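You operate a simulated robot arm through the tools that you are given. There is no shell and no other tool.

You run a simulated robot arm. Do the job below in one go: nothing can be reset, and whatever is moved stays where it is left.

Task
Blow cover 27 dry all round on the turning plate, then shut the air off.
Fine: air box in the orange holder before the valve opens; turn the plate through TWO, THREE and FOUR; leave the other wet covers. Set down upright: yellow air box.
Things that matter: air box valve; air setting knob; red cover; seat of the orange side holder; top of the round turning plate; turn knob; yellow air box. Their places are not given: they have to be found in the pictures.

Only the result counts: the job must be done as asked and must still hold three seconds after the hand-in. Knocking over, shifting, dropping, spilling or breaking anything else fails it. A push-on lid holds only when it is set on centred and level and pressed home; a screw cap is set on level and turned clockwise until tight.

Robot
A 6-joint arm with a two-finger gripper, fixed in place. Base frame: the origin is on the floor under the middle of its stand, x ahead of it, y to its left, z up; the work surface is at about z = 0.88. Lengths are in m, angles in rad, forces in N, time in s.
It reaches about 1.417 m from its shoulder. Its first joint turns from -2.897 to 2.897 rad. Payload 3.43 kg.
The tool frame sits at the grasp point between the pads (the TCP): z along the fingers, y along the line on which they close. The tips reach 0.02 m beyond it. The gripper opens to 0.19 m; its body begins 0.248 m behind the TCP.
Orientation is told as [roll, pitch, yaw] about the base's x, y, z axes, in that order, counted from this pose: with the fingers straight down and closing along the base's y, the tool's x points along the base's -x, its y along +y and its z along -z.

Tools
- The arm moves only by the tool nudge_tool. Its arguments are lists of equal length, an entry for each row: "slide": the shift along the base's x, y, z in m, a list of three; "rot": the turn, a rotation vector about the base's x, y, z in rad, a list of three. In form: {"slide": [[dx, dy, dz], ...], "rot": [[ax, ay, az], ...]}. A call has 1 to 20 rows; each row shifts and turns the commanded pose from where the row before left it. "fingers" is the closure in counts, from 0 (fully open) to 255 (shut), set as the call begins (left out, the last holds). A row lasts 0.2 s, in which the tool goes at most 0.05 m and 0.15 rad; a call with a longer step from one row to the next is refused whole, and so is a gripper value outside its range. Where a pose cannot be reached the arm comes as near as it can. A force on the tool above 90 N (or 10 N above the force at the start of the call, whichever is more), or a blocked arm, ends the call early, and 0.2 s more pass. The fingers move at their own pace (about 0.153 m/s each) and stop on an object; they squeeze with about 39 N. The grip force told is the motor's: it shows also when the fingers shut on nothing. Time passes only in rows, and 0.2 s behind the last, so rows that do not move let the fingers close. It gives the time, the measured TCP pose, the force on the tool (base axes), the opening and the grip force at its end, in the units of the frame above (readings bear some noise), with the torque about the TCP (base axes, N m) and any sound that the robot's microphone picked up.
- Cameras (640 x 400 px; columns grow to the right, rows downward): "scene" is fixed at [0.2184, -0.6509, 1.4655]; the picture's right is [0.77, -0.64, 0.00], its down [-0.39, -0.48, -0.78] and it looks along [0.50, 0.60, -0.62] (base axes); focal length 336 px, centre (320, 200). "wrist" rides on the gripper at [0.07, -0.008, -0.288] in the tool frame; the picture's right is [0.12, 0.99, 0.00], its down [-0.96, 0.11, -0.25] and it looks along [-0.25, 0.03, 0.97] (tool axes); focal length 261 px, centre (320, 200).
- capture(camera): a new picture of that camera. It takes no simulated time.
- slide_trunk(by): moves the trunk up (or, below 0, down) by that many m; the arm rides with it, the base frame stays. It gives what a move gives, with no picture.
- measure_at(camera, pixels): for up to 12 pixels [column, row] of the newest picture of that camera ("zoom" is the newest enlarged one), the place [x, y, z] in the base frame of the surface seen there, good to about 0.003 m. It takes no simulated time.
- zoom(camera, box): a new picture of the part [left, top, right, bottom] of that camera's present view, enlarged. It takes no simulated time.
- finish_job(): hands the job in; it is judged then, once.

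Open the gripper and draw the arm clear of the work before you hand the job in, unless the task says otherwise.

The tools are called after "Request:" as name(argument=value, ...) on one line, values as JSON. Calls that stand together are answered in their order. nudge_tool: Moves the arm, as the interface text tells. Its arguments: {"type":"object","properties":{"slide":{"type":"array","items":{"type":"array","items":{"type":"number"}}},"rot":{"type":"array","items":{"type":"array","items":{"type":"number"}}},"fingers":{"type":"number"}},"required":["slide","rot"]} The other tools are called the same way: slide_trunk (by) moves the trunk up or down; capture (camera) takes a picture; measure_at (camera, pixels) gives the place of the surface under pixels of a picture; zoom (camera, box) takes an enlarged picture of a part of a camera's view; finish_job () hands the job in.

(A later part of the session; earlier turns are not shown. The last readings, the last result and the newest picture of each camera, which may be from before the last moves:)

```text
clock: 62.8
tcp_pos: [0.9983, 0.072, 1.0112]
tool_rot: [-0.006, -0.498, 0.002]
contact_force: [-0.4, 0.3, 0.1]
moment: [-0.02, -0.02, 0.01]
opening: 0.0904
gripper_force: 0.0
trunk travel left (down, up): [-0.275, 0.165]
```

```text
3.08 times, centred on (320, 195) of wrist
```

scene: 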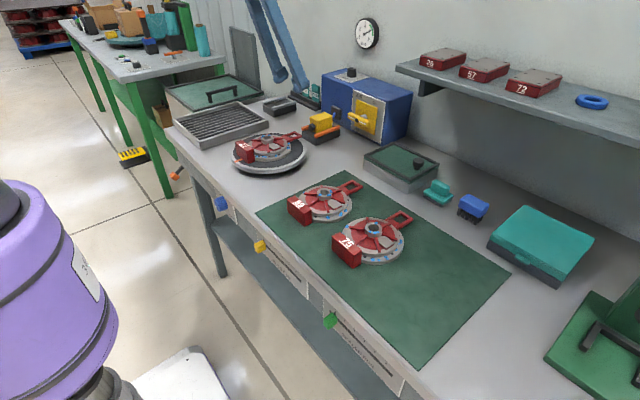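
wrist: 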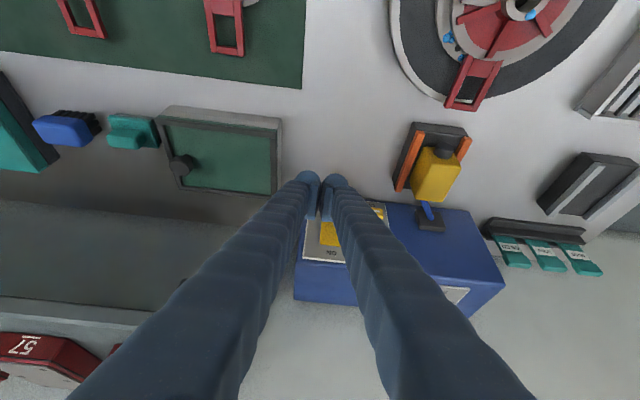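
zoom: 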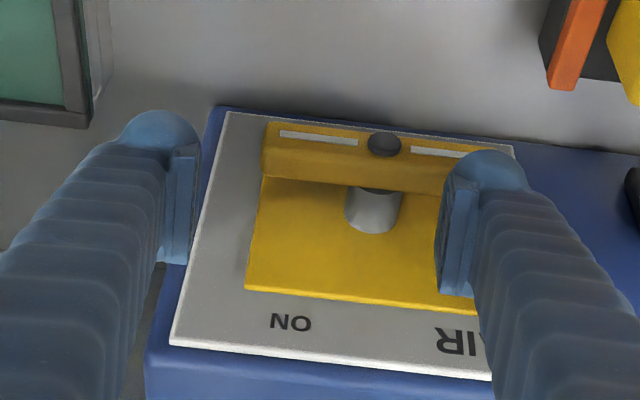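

The +y finger tip is above the handle's left end and the other finger is clear. Pushing down gently now.

Request:
nudge_tool(slide=[[0, 0, -0.012], [0, 0.001, -0.006], [0, 0.001, -0.006], [0, 0, 0]], rot=[[0, 0, 0], [0, 0, 0], [0, 0, 0], [0, 0, 0]])

Request:
zoom(camera="scene", box=[320, 60, 420, 150])

```text
clock: 63.8
tcp_pos: [0.9989, 0.0736, 0.9877]
tool_rot: [-0.005, -0.5, 0.001]
contact_force: [0.7, 1.2, 1.0]
moment: [0.05, 0.05, 0.04]
opening: 0.0909
gripper_force: 0.6
trunk travel left (down, up): [-0.275, 0.165]
```

```text
4.44 times, centred on (370, 105) of scene
```

zoom: 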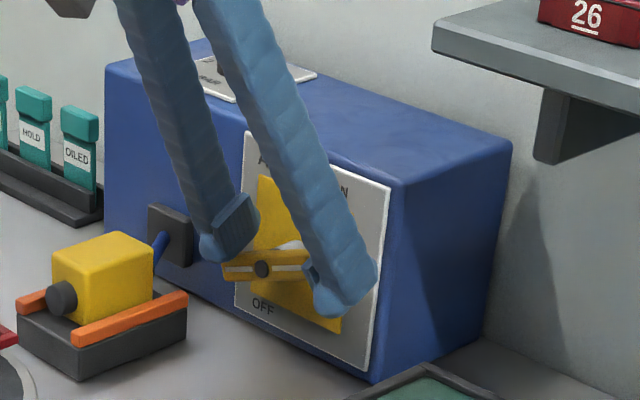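

It turns easily that way. Continuing along the arc toward vertical.

Request:
nudge_tool(slide=[[0, 0.002, -0.009], [0, 0.0005, -0.009], [0, -0.001, -0.009], [0, -0.003, -0.008], [0, -0.005, -0.008], [0, 0, 0]], rot=[[0, 0, 0], [0, 0, 0], [0, 0, 0], [0, 0, 0], [0, 0, 0], [0, 0, 0]])

Request:
zoom(camera="scene", box=[320, 60, 420, 150])

Request:
zoom(camera="wrist", box=[240, 130, 400, 260])

```text
clock: 65.2
tcp_pos: [0.9997, 0.0655, 0.9445]
tool_rot: [-0.005, -0.499, 0.001]
contact_force: [-0.6, 0.6, 0.6]
moment: [-0.01, 0.0, 0.09]
opening: 0.0902
gripper_force: 0.0
trunk travel left (down, up): [-0.275, 0.165]
```

```text
4.44 times, centred on (370, 105) of scene
```

zoom: 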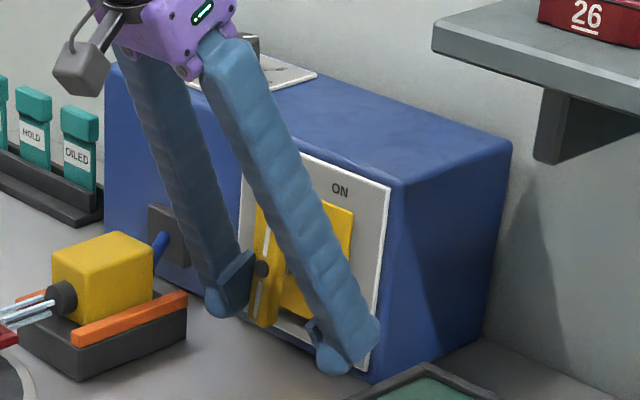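

```text
3.08 times, centred on (320, 195) of wrist
```

zoom: 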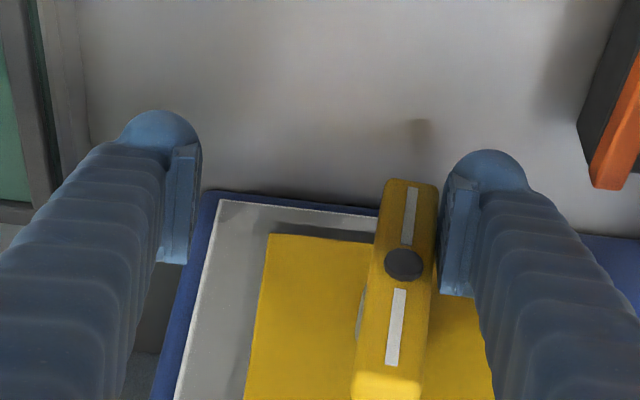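

The handle is vertical and air jets now stream from the nozzle — the valve is ON. I'll withdraw upward and back, clear of the handle, then look at the cover and the front turn knob.

Request:
nudge_tool(slide=[[0, -0.004, 0.02], [0, 0, 0.04], [0, 0, 0.04], [-0.03, 0, 0.03], [-0.04, 0, 0.02], [-0.045, 0, 0]], rot=[[0, 0, 0], [0, 0, 0], [0, 0, 0], [0, 0, 0], [0, 0, 0], [0, 0, 0]])

Request:
capture(camera="scene")

Request:
zoom(camera="scene", box=[220, 90, 400, 190])

Request:
zoom(camera="scene", box=[335, 5, 405, 55])

```text
clock: 66.6
tcp_pos: [0.8849, 0.0667, 1.0918]
tool_rot: [-0.003, -0.5, 0.001]
contact_force: [0.8, 0.8, 0.4]
moment: [-0.04, -0.03, 0.03]
opening: 0.0906
gripper_force: 0.1
trunk travel left (down, up): [-0.275, 0.165]
```

```text
taken
```

scene: 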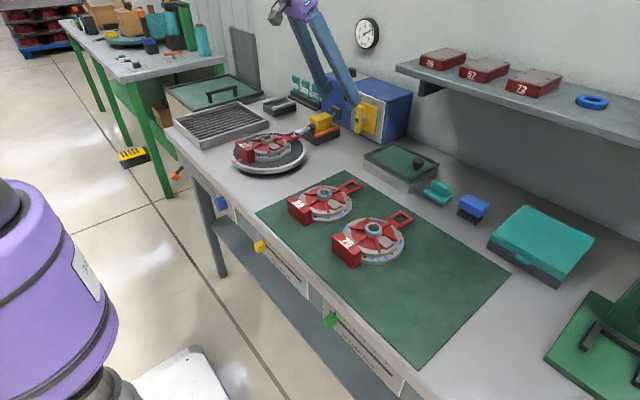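

```text
3.56 times, centred on (310, 140) of scene
```

zoom: 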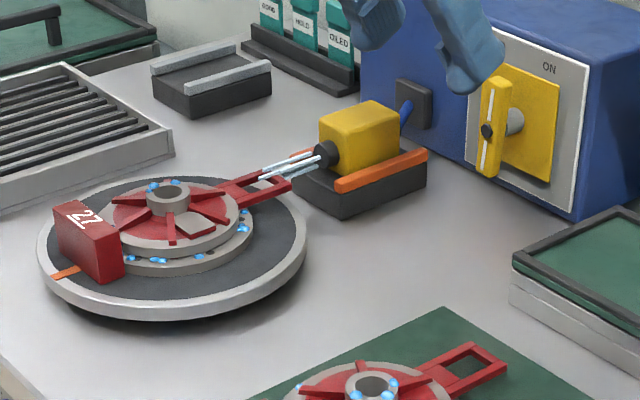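

```text
8.00 times, centred on (370, 30) of scene
```

zoom: 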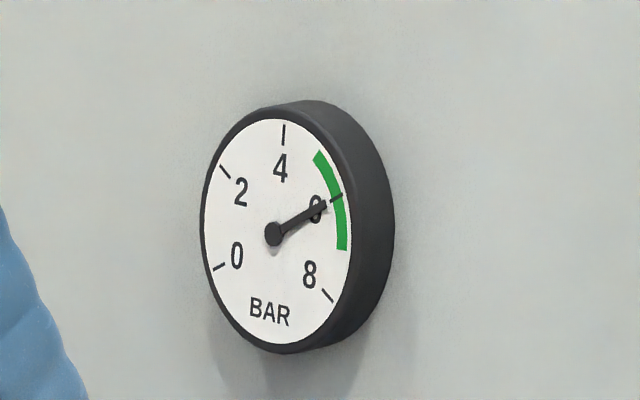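

Air is on at 6 bar. Now the front turn knob: I'll zoom in and measure its face, axis and the panel.

Request:
zoom(camera="scene", box=[205, 185, 265, 225])

Request:
measure_at(camera="zoom", pixels=[[130, 170], [160, 150], [200, 130], [115, 190], [100, 120], [160, 215], [220, 180], [240, 250], [260, 230], [190, 100], [165, 95], [300, 300]])

```text
10.00 times, centred on (235, 205) of scene
```

zoom: 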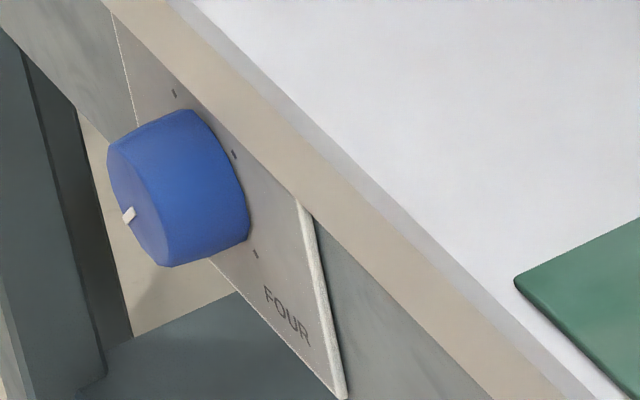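

```text
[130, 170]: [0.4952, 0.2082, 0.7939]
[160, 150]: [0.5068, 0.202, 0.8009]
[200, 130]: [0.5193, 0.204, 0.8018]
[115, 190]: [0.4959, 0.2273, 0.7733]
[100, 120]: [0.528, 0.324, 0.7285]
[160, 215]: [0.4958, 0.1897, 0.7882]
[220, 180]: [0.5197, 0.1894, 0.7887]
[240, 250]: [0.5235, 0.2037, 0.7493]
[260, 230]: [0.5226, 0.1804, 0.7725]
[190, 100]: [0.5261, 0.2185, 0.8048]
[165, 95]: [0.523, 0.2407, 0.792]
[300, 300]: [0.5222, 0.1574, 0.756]
```

I'll zoom closer on the knob and measure the table's front edge to see how the gripper can reach it.

Request:
zoom(camera="scene", box=[210, 190, 235, 215])

Request:
measure_at(camera="zoom", pixels=[[200, 130], [180, 220], [215, 245], [260, 330], [330, 200], [400, 130], [380, 330], [420, 250], [170, 180], [300, 380], [290, 120], [440, 330]])

Request:
measure_at(camera="scene", pixels=[[230, 196], [233, 196], [236, 196], [240, 196], [245, 200], [250, 212], [240, 220], [235, 215], [260, 222], [265, 222], [225, 186], [228, 188]])

```text
16.00 times, centred on (222, 202) of scene
```

zoom: 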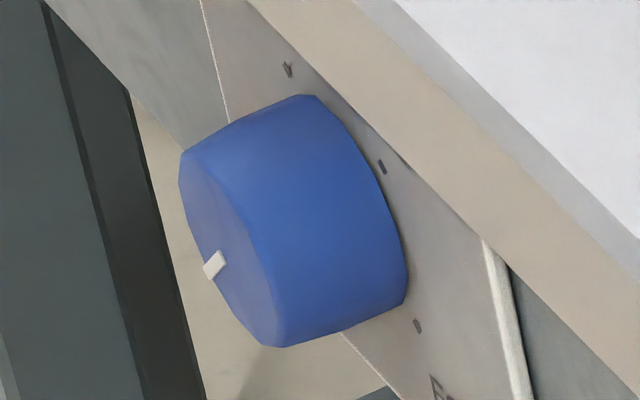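

```text
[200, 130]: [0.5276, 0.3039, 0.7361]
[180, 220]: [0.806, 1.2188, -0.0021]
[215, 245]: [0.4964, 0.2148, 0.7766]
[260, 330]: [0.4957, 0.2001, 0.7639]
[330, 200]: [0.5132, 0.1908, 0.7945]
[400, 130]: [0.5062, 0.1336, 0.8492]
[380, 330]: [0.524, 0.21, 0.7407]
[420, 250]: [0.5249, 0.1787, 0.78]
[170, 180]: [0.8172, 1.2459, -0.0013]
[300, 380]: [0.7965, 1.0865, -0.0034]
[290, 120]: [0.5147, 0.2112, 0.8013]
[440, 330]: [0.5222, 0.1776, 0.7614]
```

```text
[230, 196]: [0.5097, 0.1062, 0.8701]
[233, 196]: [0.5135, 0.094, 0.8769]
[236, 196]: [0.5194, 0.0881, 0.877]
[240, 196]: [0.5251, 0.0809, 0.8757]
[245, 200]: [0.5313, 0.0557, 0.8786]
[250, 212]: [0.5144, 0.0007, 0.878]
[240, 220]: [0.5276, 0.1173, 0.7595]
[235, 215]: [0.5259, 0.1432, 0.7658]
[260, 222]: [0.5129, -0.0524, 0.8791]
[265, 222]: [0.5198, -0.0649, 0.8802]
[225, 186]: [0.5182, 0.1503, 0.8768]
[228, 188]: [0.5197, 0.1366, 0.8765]
```

The knob spans x≈0.4955–0.523 below the table edge (edge x≈0.507). I'll measure the tick marks on the panel around it to get the four positions.

Request:
measure_at(camera="zoom", pixels=[[288, 68], [382, 166], [417, 326], [440, 385], [250, 60], [230, 110], [400, 300], [385, 180], [318, 95], [185, 155], [405, 300], [280, 345]])

Request:
measure_at(camera="zoom", pixels=[[200, 180], [240, 300], [270, 340], [190, 160], [215, 260], [225, 150], [250, 230], [300, 340], [340, 325], [390, 250], [350, 150], [310, 100]])

```text
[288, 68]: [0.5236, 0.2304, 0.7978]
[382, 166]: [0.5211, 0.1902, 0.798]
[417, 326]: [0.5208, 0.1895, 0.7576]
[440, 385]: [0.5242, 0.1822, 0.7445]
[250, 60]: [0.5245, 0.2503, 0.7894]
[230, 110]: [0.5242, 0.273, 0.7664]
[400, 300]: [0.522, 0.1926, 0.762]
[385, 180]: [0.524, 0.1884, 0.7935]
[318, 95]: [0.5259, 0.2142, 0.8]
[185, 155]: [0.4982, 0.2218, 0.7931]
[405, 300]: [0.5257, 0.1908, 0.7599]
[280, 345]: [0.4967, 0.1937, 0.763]
```

```text
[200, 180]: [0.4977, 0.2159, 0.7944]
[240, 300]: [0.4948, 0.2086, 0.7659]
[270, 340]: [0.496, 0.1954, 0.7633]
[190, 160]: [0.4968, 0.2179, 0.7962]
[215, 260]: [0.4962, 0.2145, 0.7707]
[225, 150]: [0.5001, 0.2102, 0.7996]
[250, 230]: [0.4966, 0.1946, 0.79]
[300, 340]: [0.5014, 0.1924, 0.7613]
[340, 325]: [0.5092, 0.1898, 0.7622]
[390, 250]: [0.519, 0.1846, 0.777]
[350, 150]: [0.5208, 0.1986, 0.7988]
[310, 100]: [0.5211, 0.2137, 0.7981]
```

Ticks form a square around the knob centre (y≈0.210, z≈0.778): ONE lower-left (current pointer), TWO upper-left, THREE upper-right, FOUR lower-right – 90° steps, turning +x-wise. I'll bring the tool around to the front of the table in stages, staying high over the cover.

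Request:
nudge_tool(slide=[[-0.04, 0.012, 0.006], [-0.041, 0.012, 0.006], [-0.041, 0.012, 0.006], [-0.041, 0.012, 0.006], [-0.041, 0.012, 0.006], [-0.041, 0.012, 0.006], [-0.04, 0.011, 0.004], [-0.0425, 0.015, -0.0075], [-0.0425, 0.015, -0.0075], [-0.0425, 0.015, -0.0075], [-0.0425, 0.015, -0.0075]], rot=[[0, 0, 0], [0, 0, 0], [0, 0, 0], [0, 0, 0], [0, 0, 0], [0, 0, 0], [0, 0, 0], [0, 0, 0], [0, 0, 0], [0, 0, 0], [0, 0, 0]])

Request:
capture(camera="wrist")

Request:
capture(camera="scene")

```text
clock: 69.0
tcp_pos: [0.4777, 0.2386, 1.1573]
tool_rot: [0.031, -0.532, -0.031]
contact_force: [0.0, -0.6, 0.4]
moment: [0.04, 0.0, -0.01]
opening: 0.0902
gripper_force: 0.1
out of reach, approached as far as the arm can: row 9, 10, 11
trunk travel left (down, up): [-0.275, 0.165]
```

```text
taken
```

wrist: 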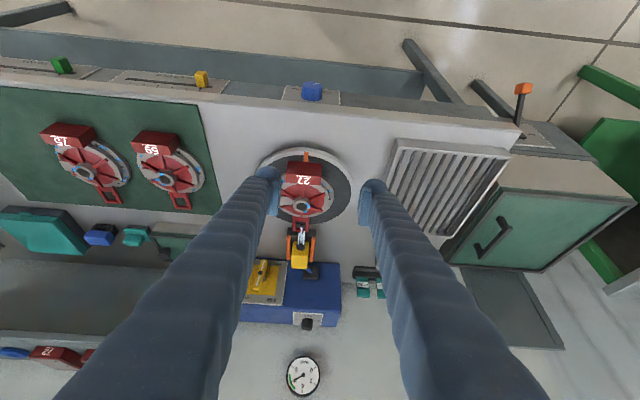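

```text
taken
```

scene: 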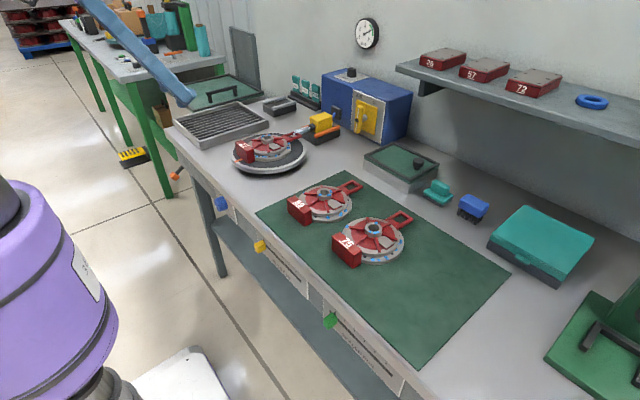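

I hit the arm's inner reach limit here. Raising the trunk will put the shoulder higher, giving room to fold; I'll raise it by 0.16.

Request:
slide_trunk(by=0.16)

Request:
nudge_tool(slide=[[0.01, -0.01, -0.02], [0, 0, -0.03], [0, 0, -0.04]], rot=[[-0.015, 0.016, 0.015], [-0.016, 0.016, 0.016], [0, 0, 0]])

```text
clock: 70.8
tcp_pos: [0.4758, 0.2371, 1.3094]
tool_rot: [0.02, -0.518, -0.024]
contact_force: [0.8, 0.1, -1.0]
moment: [0.02, 0.0, -0.02]
opening: 0.0901
gripper_force: 0.2
trunk travel left (down, up): [-0.435, 0.005]
```

```text
clock: 71.6
tcp_pos: [0.4951, 0.2417, 1.211]
tool_rot: [-0.047, -0.459, 0.051]
contact_force: [0.3, 0.4, -0.2]
moment: [0.03, 0.08, 0.03]
opening: 0.0905
gripper_force: 0.0
out of reach, approached as far as the arm can: row 2, 3
trunk travel left (down, up): [-0.435, 0.005]
```

Passing shoulder height so close in is not possible with the hand straight above; rolling the hand to the +y side (which I need anyway as the start angle) gives room. I'll first move outward and restore a clean tilt.

Request:
nudge_tool(slide=[[0.03, 0, 0.0], [0.03, 0, 0], [0, 0, 0]], rot=[[0.024, -0.02, -0.025], [0.024, -0.02, -0.025], [0, 0, 0]])

```text
clock: 72.4
tcp_pos: [0.5537, 0.2387, 1.209]
tool_rot: [0.01, -0.502, -0.028]
contact_force: [0.1, -0.3, 0.0]
moment: [-0.01, -0.04, 0.02]
opening: 0.0901
gripper_force: 0.1
trunk travel left (down, up): [-0.435, 0.005]
```

Clean tilt restored. Now rolling the hand by −0.785 rad about x (hand to the +y side) while easing toward the front-edge approach point.

Request:
nudge_tool(slide=[[0, 0, 0], [0, 0, 0], [0, 0, 0], [-0.01, -0.008, -0.02], [-0.02, -0.008, -0.03], [-0.02, -0.008, -0.03], [0, 0, 0]], rot=[[-0.131, 0, 0.008], [-0.131, 0, 0.008], [-0.136, 0, 0.007], [-0.131, 0, 0], [-0.131, 0, 0], [-0.131, 0, 0], [0, 0, 0]], fingers=160)

Request:
capture(camera="wrist")

Request:
capture(camera="scene")

```text
clock: 74.0
tcp_pos: [0.504, 0.2175, 1.1307]
tool_rot: [-0.85, -0.351, 0.374]
contact_force: [-0.6, -0.2, 0.5]
moment: [0.02, 0.0, 0.0]
opening: 0.0707
gripper_force: 0.0
trunk travel left (down, up): [-0.435, 0.005]
```

```text
taken
```

wrist: 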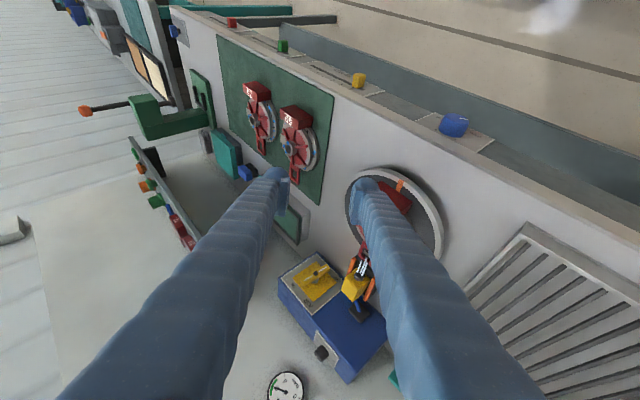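

```text
taken
```

scene: 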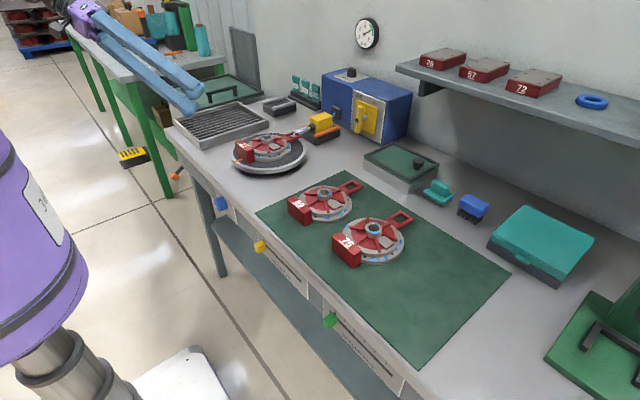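

Orientation is as planned (φ=−0.785, tilt −0.5). I'll descend in front of the table edge toward a pre-grasp point back along the tool axis.

Request:
nudge_tool(slide=[[-0.028, 0.0275, -0.027], [-0.028, 0.0275, -0.027], [-0.028, 0.0275, -0.027], [-0.005, 0.0025, -0.0375], [-0.005, 0.0025, -0.0375], [-0.005, 0.0025, -0.0375], [-0.005, 0.0025, -0.0375]], rot=[[0, 0, 0], [0, 0, 0], [0, 0, 0], [0, 0, 0], [0, 0, 0], [0, 0, 0], [0, 0, 0]])

Request:
capture(camera="wrist")

Request:
capture(camera="scene")

```text
clock: 75.6
tcp_pos: [0.3985, 0.3104, 0.8994]
tool_rot: [-0.848, -0.351, 0.375]
contact_force: [-0.5, -1.2, 0.0]
moment: [0.0, 0.0, -0.05]
opening: 0.0711
gripper_force: 0.1
trunk travel left (down, up): [-0.435, 0.005]
```

```text
taken
```

wrist: 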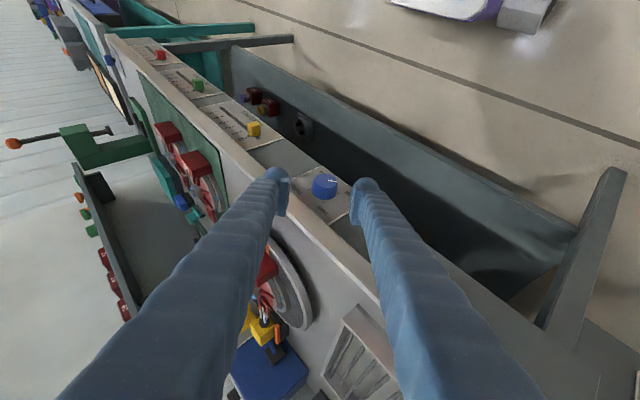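

```text
taken
```

scene: 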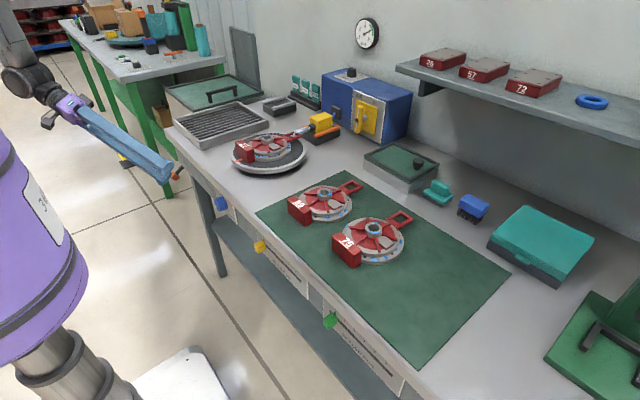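

Reached without trouble; the wrist camera now sees the knob at (325,187) between the fingers. Zooming in on its labels and pointer.

Request:
zoom(camera="wrist", box=[280, 150, 380, 230])

Request:
measure_at(camera="zoom", pixels=[[320, 160], [280, 160], [345, 170], [300, 230], [260, 180], [320, 215], [310, 140], [360, 200]])

```text
5.00 times, centred on (330, 190) of wrist
```

zoom: 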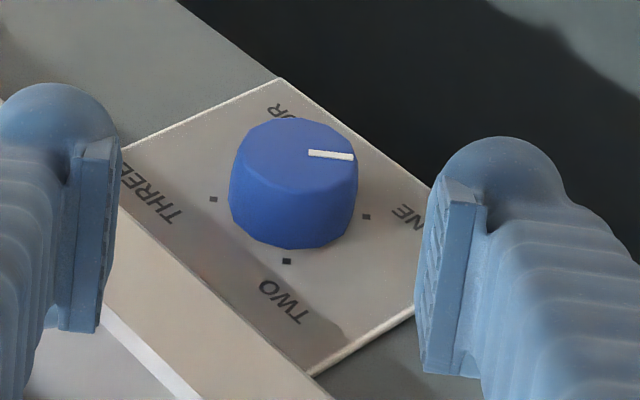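

```text
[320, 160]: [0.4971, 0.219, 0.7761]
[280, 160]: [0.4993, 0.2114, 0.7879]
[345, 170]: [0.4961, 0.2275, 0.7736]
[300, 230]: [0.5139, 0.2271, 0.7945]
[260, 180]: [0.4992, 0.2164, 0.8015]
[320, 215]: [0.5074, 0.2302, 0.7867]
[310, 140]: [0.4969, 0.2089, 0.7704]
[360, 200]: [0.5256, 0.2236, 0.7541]
```

Pointer at ONE confirmed, labels TWO/THREE/FOUR go round as expected. Moving to the pre-grasp point on the knob's approach line.

Request:
nudge_tool(slide=[[0.023, -0.0127, -0.0236], [0.023, -0.0128, -0.0236], [0.0144, -0.0186, -0.0186], [0, 0, 0]], rot=[[0, 0, 0], [0, 0, 0], [0, 0, 0], [0, 0, 0]])

Request:
zoom(camera="wrist", box=[240, 130, 400, 240])

Request:
zoom(camera="scene", box=[170, 140, 290, 240])

```text
clock: 76.6
tcp_pos: [0.4602, 0.2668, 0.8329]
tool_rot: [-0.849, -0.35, 0.375]
contact_force: [-0.4, 0.4, 0.2]
moment: [-0.01, -0.01, 0.03]
opening: 0.0709
gripper_force: 0.1
trunk travel left (down, up): [-0.435, 0.005]
```

```text
3.64 times, centred on (320, 185) of wrist
```

zoom: 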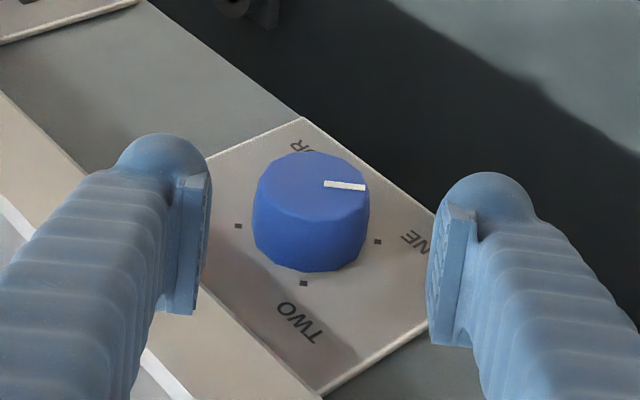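

```text
4.00 times, centred on (230, 190) of scene
```

zoom: 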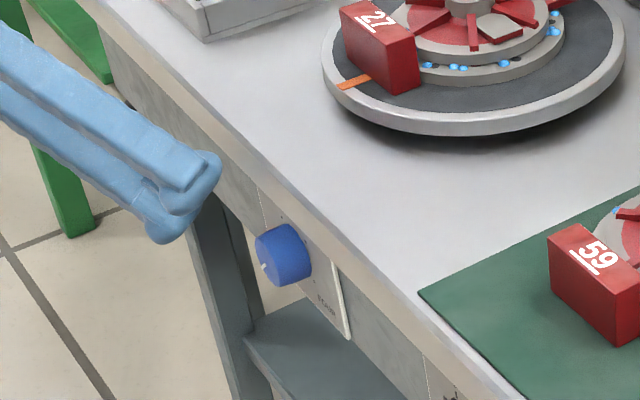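

Well aligned. Advancing along the approach line in two thirds, then check clearance under the table edge.

Request:
nudge_tool(slide=[[0.0139, -0.0188, -0.0184], [0.0139, -0.0188, -0.0184], [0, 0, 0]], rot=[[0, 0, 0], [0, 0, 0], [0, 0, 0]])

Request:
zoom(camera="wrist", box=[240, 130, 400, 240])

Request:
zoom(camera="scene", box=[190, 160, 270, 230])

```text
clock: 77.4
tcp_pos: [0.4899, 0.228, 0.7969]
tool_rot: [-0.849, -0.35, 0.373]
contact_force: [-2.3, -0.6, -2.3]
moment: [-0.29, -0.45, 0.17]
opening: 0.0697
gripper_force: 0.2
trunk travel left (down, up): [-0.435, 0.005]
```

```text
3.64 times, centred on (320, 185) of wrist
```

zoom: 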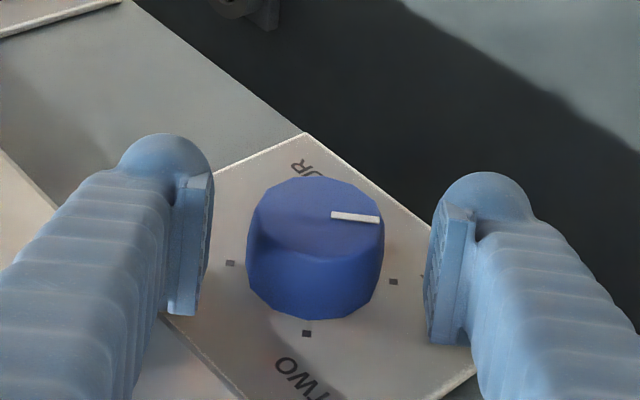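

```text
5.71 times, centred on (230, 195) of scene
```

zoom: 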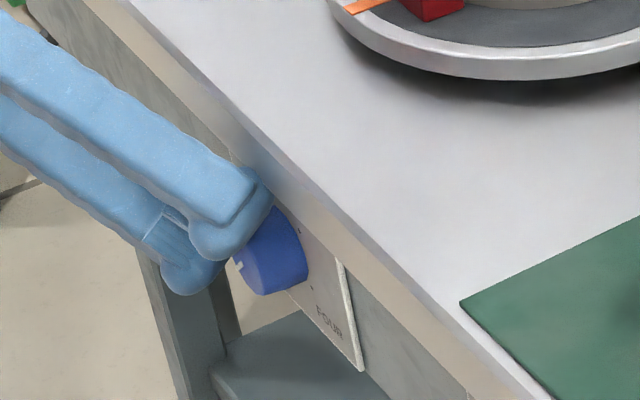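

Light contact: the upper finger just touches the table edge (−2.3 N). I'll narrow the opening to ~0.058 and move slightly away from the edge while finishing the approach.

Request:
nudge_tool(slide=[[-0.005, -0.006, -0.006], [0.002, -0.006, -0.007], [0.004, -0.0055, -0.006], [0.004, 0, 0], [0.002, 0, 0], [0, 0, 0]], rot=[[0, 0, 0], [0, 0, 0], [0, 0, 0], [0, 0, 0], [0, 0, 0], [0, 0, 0]], fingers=177)

Request:
zoom(camera="wrist", box=[240, 130, 400, 240])

Request:
zoom(camera="scene", box=[190, 160, 270, 230])

```text
clock: 78.8
tcp_pos: [0.4962, 0.211, 0.7773]
tool_rot: [-0.847, -0.351, 0.373]
contact_force: [-0.2, 0.3, 0.3]
moment: [0.02, 0.0, -0.02]
opening: 0.0582
gripper_force: 0.1
trunk travel left (down, up): [-0.435, 0.005]
```

```text
3.64 times, centred on (320, 185) of wrist
```

zoom: 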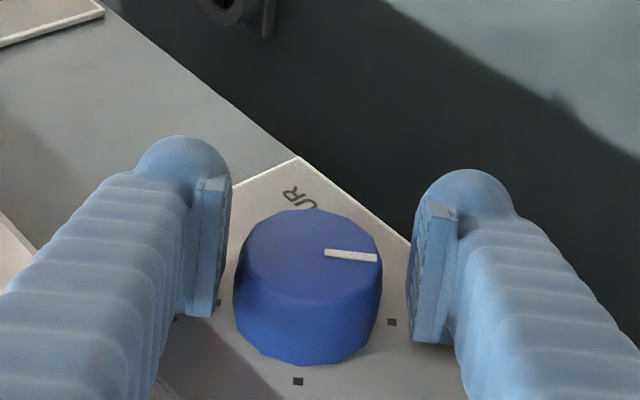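

```text
5.71 times, centred on (230, 195) of scene
```

zoom: 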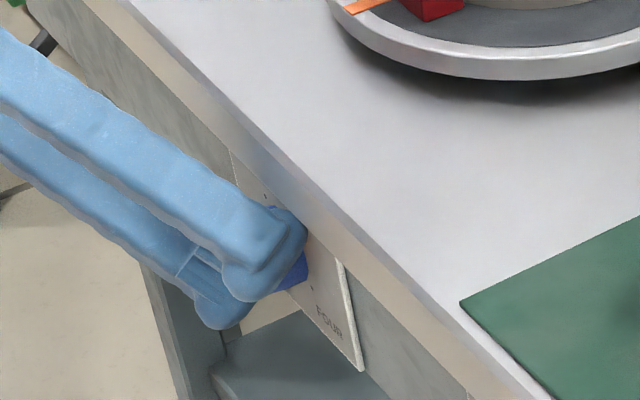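

No contact now. The knob's centre is ~3 mm toward the upper finger, so I'll shift slightly. Let me also check the cover's droplets before turning.

Request:
zoom(camera="scene", box=[225, 120, 315, 180])

Request:
nudge_tool(slide=[[0, -0.0022, 0.0022], [0, 0, 0]], rot=[[0, 0, 0], [0, 0, 0]])

```text
6.67 times, centred on (270, 150) of scene
```

zoom: 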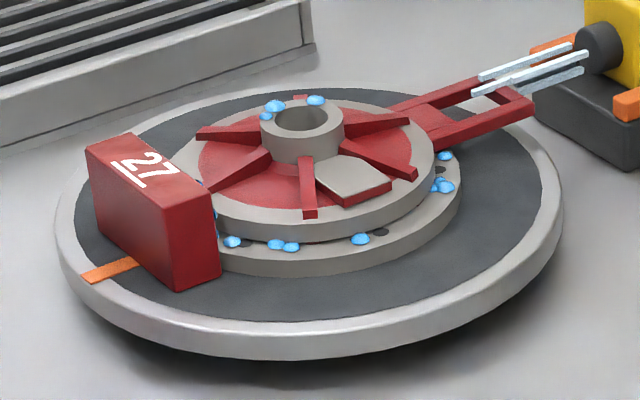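

```text
clock: 79.4
tcp_pos: [0.4964, 0.2086, 0.7799]
tool_rot: [-0.848, -0.351, 0.374]
contact_force: [0.8, -0.1, 0.3]
moment: [0.0, -0.01, 0.03]
opening: 0.058
gripper_force: 0.2
trunk travel left (down, up): [-0.435, 0.005]
```

Now closing on the knob.

Request:
nudge_tool(slide=[[0, 0, 0], [0, 0, 0]], rot=[[0, 0, 0], [0, 0, 0]], fingers=255)

Request:
zoom(camera="wrist", box=[240, 130, 400, 240])

```text
clock: 80.0
tcp_pos: [0.496, 0.2072, 0.7785]
tool_rot: [-0.849, -0.352, 0.374]
contact_force: [-2.0, 4.5, -8.6]
moment: [0.0, 0.06, 0.11]
opening: 0.0459
gripper_force: 45.4
trunk travel left (down, up): [-0.435, 0.005]
```

```text
3.64 times, centred on (320, 185) of wrist
```

zoom: 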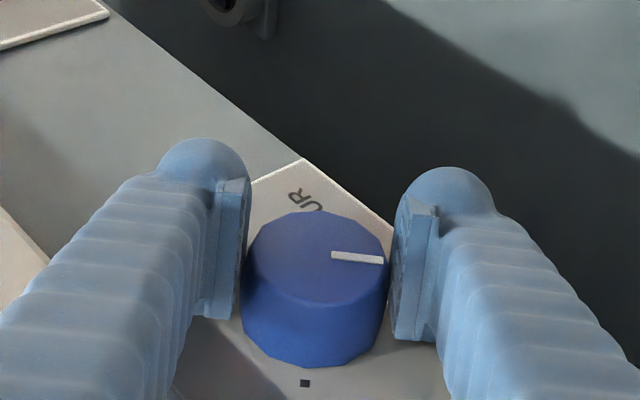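

Gripped (opening 0.0459). I'll ease a slight lateral load and begin rotating about the knob's axis, +0.57 rad first.

Request:
nudge_tool(slide=[[0, 0.0008, -0.0008], [0, 0, 0], [0, 0, 0], [0, 0, 0], [0, 0, 0]], rot=[[0, 0, 0], [0.1428, 0, 0], [0.1428, 0, 0], [0.1428, 0, 0], [0.1428, 0, 0]])

Request:
zoom(camera="wrist", box=[240, 130, 400, 240])

Request:
zoom(camera="scene", box=[190, 120, 320, 230])

```text
clock: 81.2
tcp_pos: [0.4961, 0.21, 0.7773]
tool_rot: [-0.46, -0.453, 0.215]
contact_force: [-12.1, 0.9, -27.6]
moment: [-0.02, 0.31, 0.38]
opening: 0.0456
gripper_force: 45.0
out of reach, approached as far as the arm can: row 4, 5
trunk travel left (down, up): [-0.435, 0.005]
```

```text
3.64 times, centred on (320, 185) of wrist
```

zoom: 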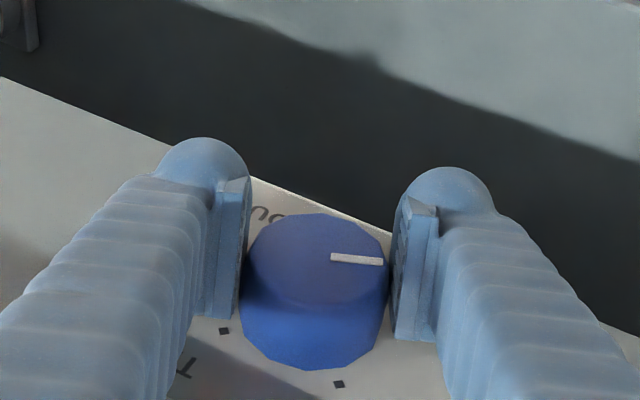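

```text
3.64 times, centred on (255, 175) of scene
```

zoom: 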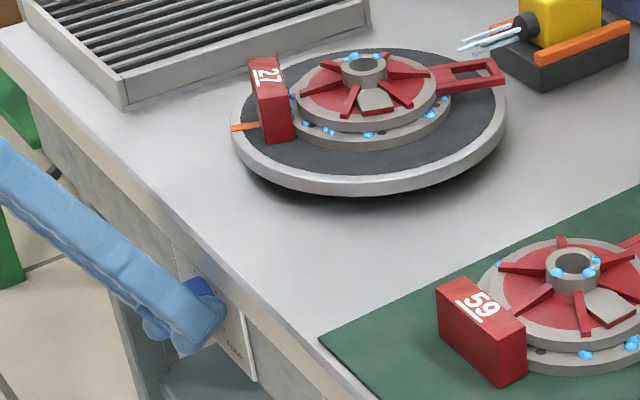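

The plate turns with the knob, but the arm hit a joint limit at φ≈−0.41. I'll release the knob here (opening slightly) and see whether the plate stays at this angle.

Request:
nudge_tool(slide=[[0, 0, 0], [0, 0, 0], [0, 0, 0]], rot=[[0, 0, 0], [0, 0, 0], [0, 0, 0]], fingers=177)

Request:
zoom(camera="wrist", box=[240, 130, 400, 240])

Request:
zoom(camera="scene", box=[190, 120, 320, 230])

```text
clock: 82.0
tcp_pos: [0.4971, 0.2098, 0.7783]
tool_rot: [-0.459, -0.456, 0.217]
contact_force: [-0.9, -0.5, 0.8]
moment: [-0.03, 0.01, 0.01]
opening: 0.0581
gripper_force: 0.0
trunk travel left (down, up): [-0.435, 0.005]
```

```text
3.64 times, centred on (320, 185) of wrist
```

zoom: 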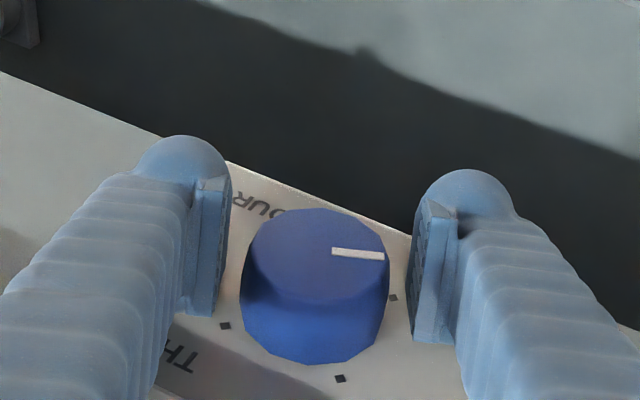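

```text
3.64 times, centred on (255, 175) of scene
```

zoom: 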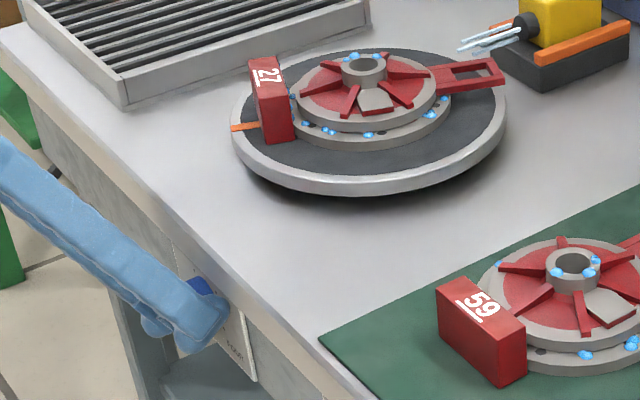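

The knob and plate stay where left, so strokes can be repeated. With the fingers open around the knob, I'll test whether a smaller tilt lets the hand swing further.

Request:
nudge_tool(slide=[[0, 0, 0], [0, 0, 0]], rot=[[0, 0.137, -0.06], [0, 0, 0]])

Request:
nudge_tool(slide=[[0, 0, 0], [0, 0, 0]], rot=[[0.13, 0, 0], [0.13, 0, 0]])

```text
clock: 82.6
tcp_pos: [0.4959, 0.2075, 0.779]
tool_rot: [-0.431, -0.319, 0.145]
contact_force: [-1.1, 0.4, 0.5]
moment: [0.12, -0.02, 0.08]
opening: 0.0581
gripper_force: 0.1
trunk travel left (down, up): [-0.435, 0.005]
```

```text
clock: 83.2
tcp_pos: [0.5007, 0.2117, 0.7811]
tool_rot: [-0.308, -0.319, 0.103]
contact_force: [-35.0, -7.9, -6.4]
moment: [-0.77, 0.25, -0.31]
opening: 0.0556
gripper_force: 0.2
out of reach, approached as far as the arm can: row 1, 2
trunk travel left (down, up): [-0.435, 0.005]
```

That pressed on the table edge (−35 N) at the limit, so the useful swing ends around φ≈−0.4. I'll back off immediately and restore the tilt, then use repeated strokes on the negative side (hand on the +y side).

Request:
nudge_tool(slide=[[-0.006, -0.003, -0.002], [0, 0, 0]], rot=[[-0.1, 0, 0], [-0.05, 0, 0]])

Request:
nudge_tool(slide=[[0, 0, 0], [0, 0, 0]], rot=[[0, -0.135, 0.065], [0, 0, 0]])

Request:
capture(camera="scene")

Request:
zoom(camera="scene", box=[215, 190, 265, 225])

```text
clock: 83.8
tcp_pos: [0.5003, 0.2135, 0.7802]
tool_rot: [-0.468, -0.311, 0.153]
contact_force: [-20.8, 3.6, 3.6]
moment: [-0.62, -0.15, -0.17]
opening: 0.0574
gripper_force: 0.1
trunk travel left (down, up): [-0.435, 0.005]
```

```text
clock: 84.4
tcp_pos: [0.4982, 0.2125, 0.7793]
tool_rot: [-0.495, -0.44, 0.228]
contact_force: [-13.2, 2.7, 6.7]
moment: [-0.05, -0.16, 0.04]
opening: 0.0561
gripper_force: 0.1
trunk travel left (down, up): [-0.435, 0.005]
```

```text
taken
```

scene: 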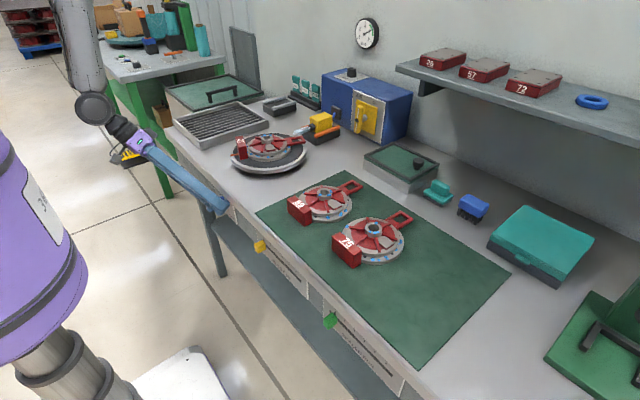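

```text
11.43 times, centred on (240, 208) of scene
```

zoom: 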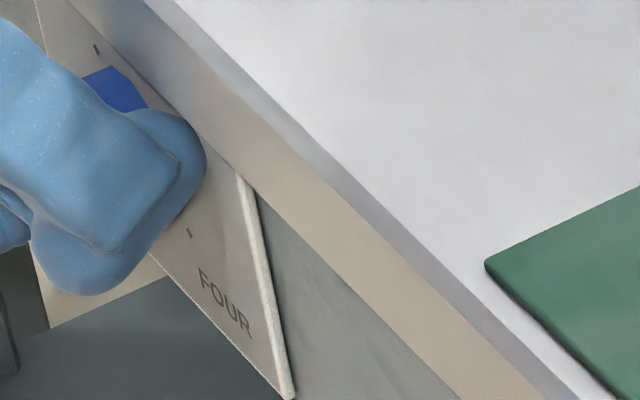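

The −x force is the fingertips pressing on the panel face (x≈0.523). I'll back off in x by 6 mm and measure the table edge's underside for clearance.

Request:
nudge_tool(slide=[[-0.004, -0.001, 0], [-0.003, -0.001, 0], [0, 0, 0]], rot=[[0, 0, 0], [0, 0, 0], [0, 0, 0]])

Request:
measure_at(camera="zoom", pixels=[[300, 180], [300, 200], [300, 215], [300, 225], [300, 235], [300, 160], [340, 220], [340, 250], [340, 265], [340, 275], [400, 280], [400, 330]])

```text
clock: 85.2
tcp_pos: [0.4923, 0.2091, 0.7776]
tool_rot: [-0.495, -0.441, 0.228]
contact_force: [0.0, 0.0, -0.6]
moment: [0.01, 0.01, 0.02]
opening: 0.058
gripper_force: 0.1
trunk travel left (down, up): [-0.435, 0.005]
```

```text
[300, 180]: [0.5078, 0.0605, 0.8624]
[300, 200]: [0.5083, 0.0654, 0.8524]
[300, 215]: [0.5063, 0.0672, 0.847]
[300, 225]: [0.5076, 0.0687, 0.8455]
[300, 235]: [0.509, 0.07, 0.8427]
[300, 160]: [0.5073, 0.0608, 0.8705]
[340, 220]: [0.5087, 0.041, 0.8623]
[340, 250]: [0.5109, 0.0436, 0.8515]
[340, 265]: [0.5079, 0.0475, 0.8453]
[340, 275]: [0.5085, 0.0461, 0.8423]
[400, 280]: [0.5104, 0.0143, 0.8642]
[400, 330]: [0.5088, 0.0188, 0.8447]
```

Clear now (TCP x=0.492). The table underside is z≈0.84; there's room to rewind to φ≈−1.0. Rewinding with the fingers open around the knob.

Request:
nudge_tool(slide=[[0, 0, 0], [0, 0, 0], [0, 0, 0], [0, 0, 0], [0, 0, 0]], rot=[[-0.144, 0, 0], [-0.144, 0, 0], [-0.144, 0, 0], [-0.144, 0, 0], [0, 0, 0]])

Request:
zoom(camera="wrist", box=[240, 130, 400, 240])

```text
clock: 86.4
tcp_pos: [0.4928, 0.2121, 0.7789]
tool_rot: [-1.075, -0.248, 0.429]
contact_force: [0.5, 0.0, -0.5]
moment: [-0.05, 0.02, -0.04]
opening: 0.058
gripper_force: 0.1
trunk travel left (down, up): [-0.435, 0.005]
```

```text
3.64 times, centred on (320, 185) of wrist
```

zoom: 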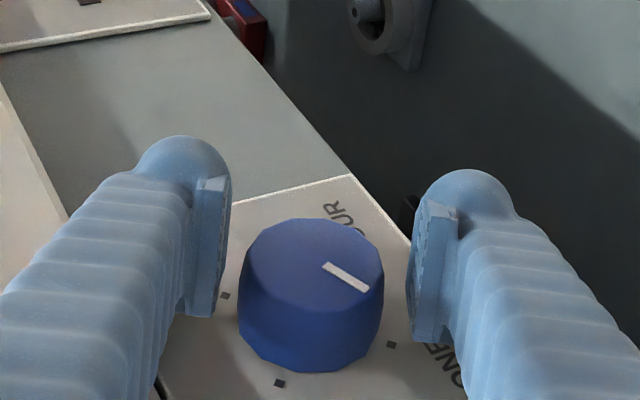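

No contact, φ≈−1.02. Closing and making the first full stroke of +0.60 rad.

Request:
nudge_tool(slide=[[0, -0.001, 0], [0, 0, 0], [0, 0, 0], [0, 0, 0], [0, 0, 0], [0, 0, 0], [0, 0, 0]], rot=[[0, 0, 0], [0, 0, 0], [0.12, 0, 0], [0.12, 0, 0], [0.12, 0, 0], [0.12, 0, 0], [0.12, 0, 0]], fingers=255)

Request:
zoom(camera="wrist", box=[240, 130, 400, 240])

Request:
zoom(camera="scene", box=[190, 120, 320, 230])

```text
clock: 88.0
tcp_pos: [0.492, 0.209, 0.7789]
tool_rot: [-0.465, -0.444, 0.216]
contact_force: [-8.8, 7.1, 0.1]
moment: [0.03, 0.82, -0.15]
opening: 0.046
gripper_force: 44.9
trunk travel left (down, up): [-0.435, 0.005]
```

```text
3.64 times, centred on (320, 185) of wrist
```

zoom: 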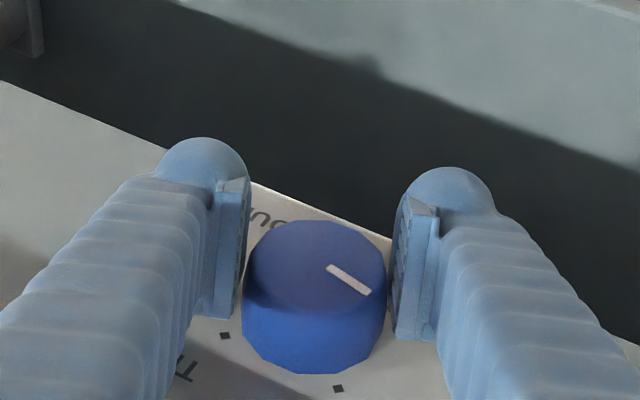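

```text
3.64 times, centred on (255, 175) of scene
```

zoom: 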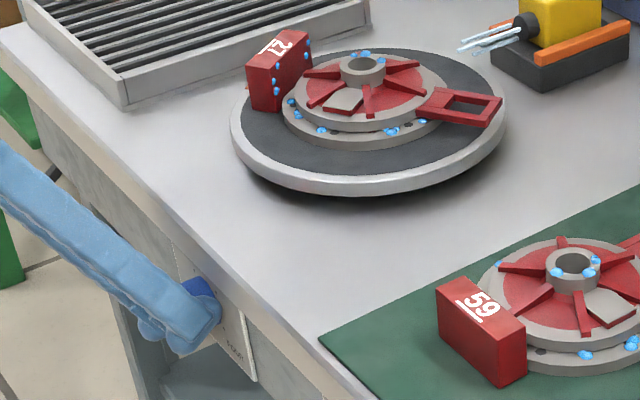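

The stroke works: plate ~56° round. Opening and rewinding for the next stroke.

Request:
nudge_tool(slide=[[0, 0, 0], [0, 0, 0], [0, 0, 0], [0, 0, 0], [0, 0, 0], [0, 0, 0], [0, 0, 0]], rot=[[0, 0, 0], [-0.12, 0, 0], [-0.12, 0, 0], [-0.12, 0, 0], [-0.12, 0, 0], [-0.12, 0, 0], [0, 0, 0]], fingers=177)

Request:
nudge_tool(slide=[[0, 0, 0], [0, 0, 0], [0, 0, 0], [0, 0, 0], [0, 0, 0], [0, 0, 0], [0, 0, 0]], rot=[[0, 0, 0], [0, 0, 0], [0.12, 0, 0], [0.12, 0, 0], [0.12, 0, 0], [0.12, 0, 0], [0.115, 0, 0]], fingers=255)

Request:
zoom(camera="wrist", box=[240, 130, 400, 240])

Request:
zoom(camera="scene", box=[190, 120, 320, 230])

```text
clock: 89.6
tcp_pos: [0.4935, 0.2094, 0.7802]
tool_rot: [-1.076, -0.248, 0.43]
contact_force: [-0.4, 0.0, -0.1]
moment: [-0.01, -0.01, -0.02]
opening: 0.0582
gripper_force: 0.0
trunk travel left (down, up): [-0.435, 0.005]
```

```text
clock: 91.2
tcp_pos: [0.4927, 0.2093, 0.7797]
tool_rot: [-0.472, -0.443, 0.217]
contact_force: [-7.7, 3.1, -0.7]
moment: [0.02, 1.07, -0.02]
opening: 0.0456
gripper_force: 44.8
trunk travel left (down, up): [-0.435, 0.005]
```

```text
3.64 times, centred on (320, 185) of wrist
```

zoom: 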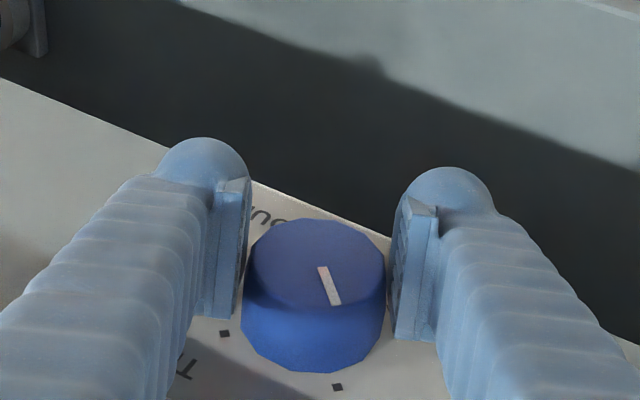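

```text
3.64 times, centred on (255, 175) of scene
```

zoom: 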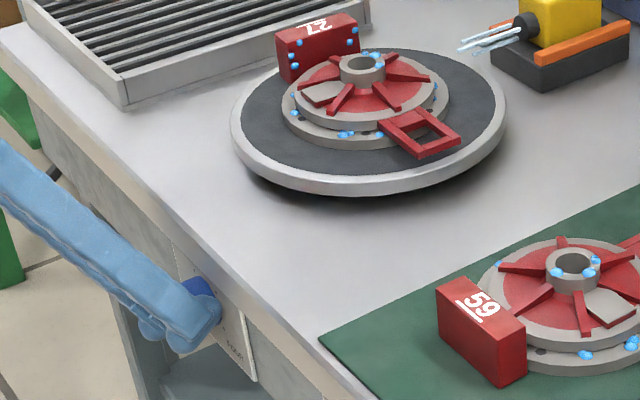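

The pointer's line now aims at the TWO tick, and the plate is a quarter turn on. I'll dwell here with the air blowing and check the droplets.

Request:
nudge_tool(slide=[[0, 0, 0], [0, 0, 0], [0, 0, 0], [0, 0, 0], [0, 0, 0], [0, 0, 0], [0, 0, 0], [0, 0, 0], [0, 0, 0], [0, 0, 0]], rot=[[0, 0, 0], [0, 0, 0], [0, 0, 0], [0, 0, 0], [0, 0, 0], [0, 0, 0], [0, 0, 0], [0, 0, 0], [0, 0, 0], [0, 0, 0]])

Request:
zoom(camera="scene", box=[225, 120, 315, 180])

```text
clock: 93.4
tcp_pos: [0.4933, 0.2102, 0.7795]
tool_rot: [-0.473, -0.441, 0.217]
contact_force: [-16.1, 1.9, -3.3]
moment: [-0.04, 0.07, 0.12]
opening: 0.0457
gripper_force: 45.0
trunk travel left (down, up): [-0.435, 0.005]
```

```text
6.67 times, centred on (270, 150) of scene
```

zoom: 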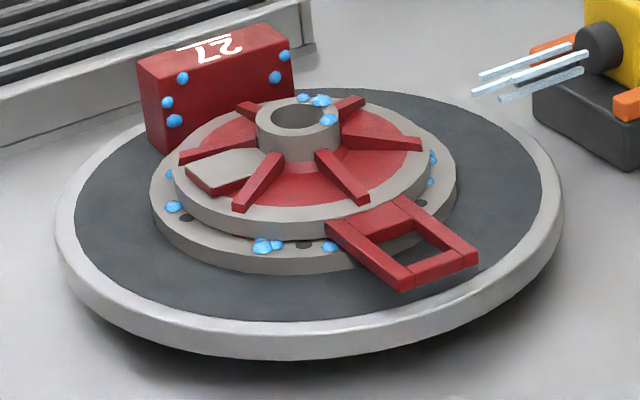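

Droplets on the nozzle-facing side (430,155)/(430,183) are still visible. I'll wait several more seconds here and compare.

Request:
nudge_tool(slide=[[0, 0, 0], [0, 0, 0], [0, 0, 0], [0, 0, 0], [0, 0, 0], [0, 0, 0], [0, 0, 0], [0, 0, 0], [0, 0, 0], [0, 0, 0], [0, 0, 0], [0, 0, 0], [0, 0, 0], [0, 0, 0], [0, 0, 0], [0, 0, 0], [0, 0, 0], [0, 0, 0], [0, 0, 0], [0, 0, 0]], rot=[[0, 0, 0], [0, 0, 0], [0, 0, 0], [0, 0, 0], [0, 0, 0], [0, 0, 0], [0, 0, 0], [0, 0, 0], [0, 0, 0], [0, 0, 0], [0, 0, 0], [0, 0, 0], [0, 0, 0], [0, 0, 0], [0, 0, 0], [0, 0, 0], [0, 0, 0], [0, 0, 0], [0, 0, 0], [0, 0, 0]])

Request:
zoom(camera="scene", box=[225, 120, 315, 180])

```text
clock: 97.6
tcp_pos: [0.4929, 0.2096, 0.7788]
tool_rot: [-0.475, -0.443, 0.218]
contact_force: [-15.7, -1.2, -5.5]
moment: [-0.05, 0.15, 0.06]
opening: 0.0457
gripper_force: 45.1
trunk travel left (down, up): [-0.435, 0.005]
```

```text
6.67 times, centred on (270, 150) of scene
```

zoom: 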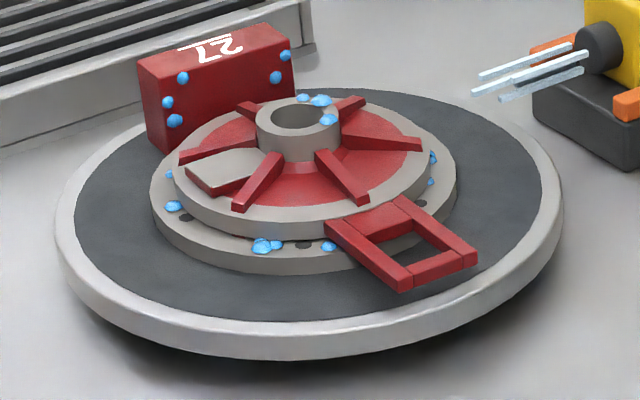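

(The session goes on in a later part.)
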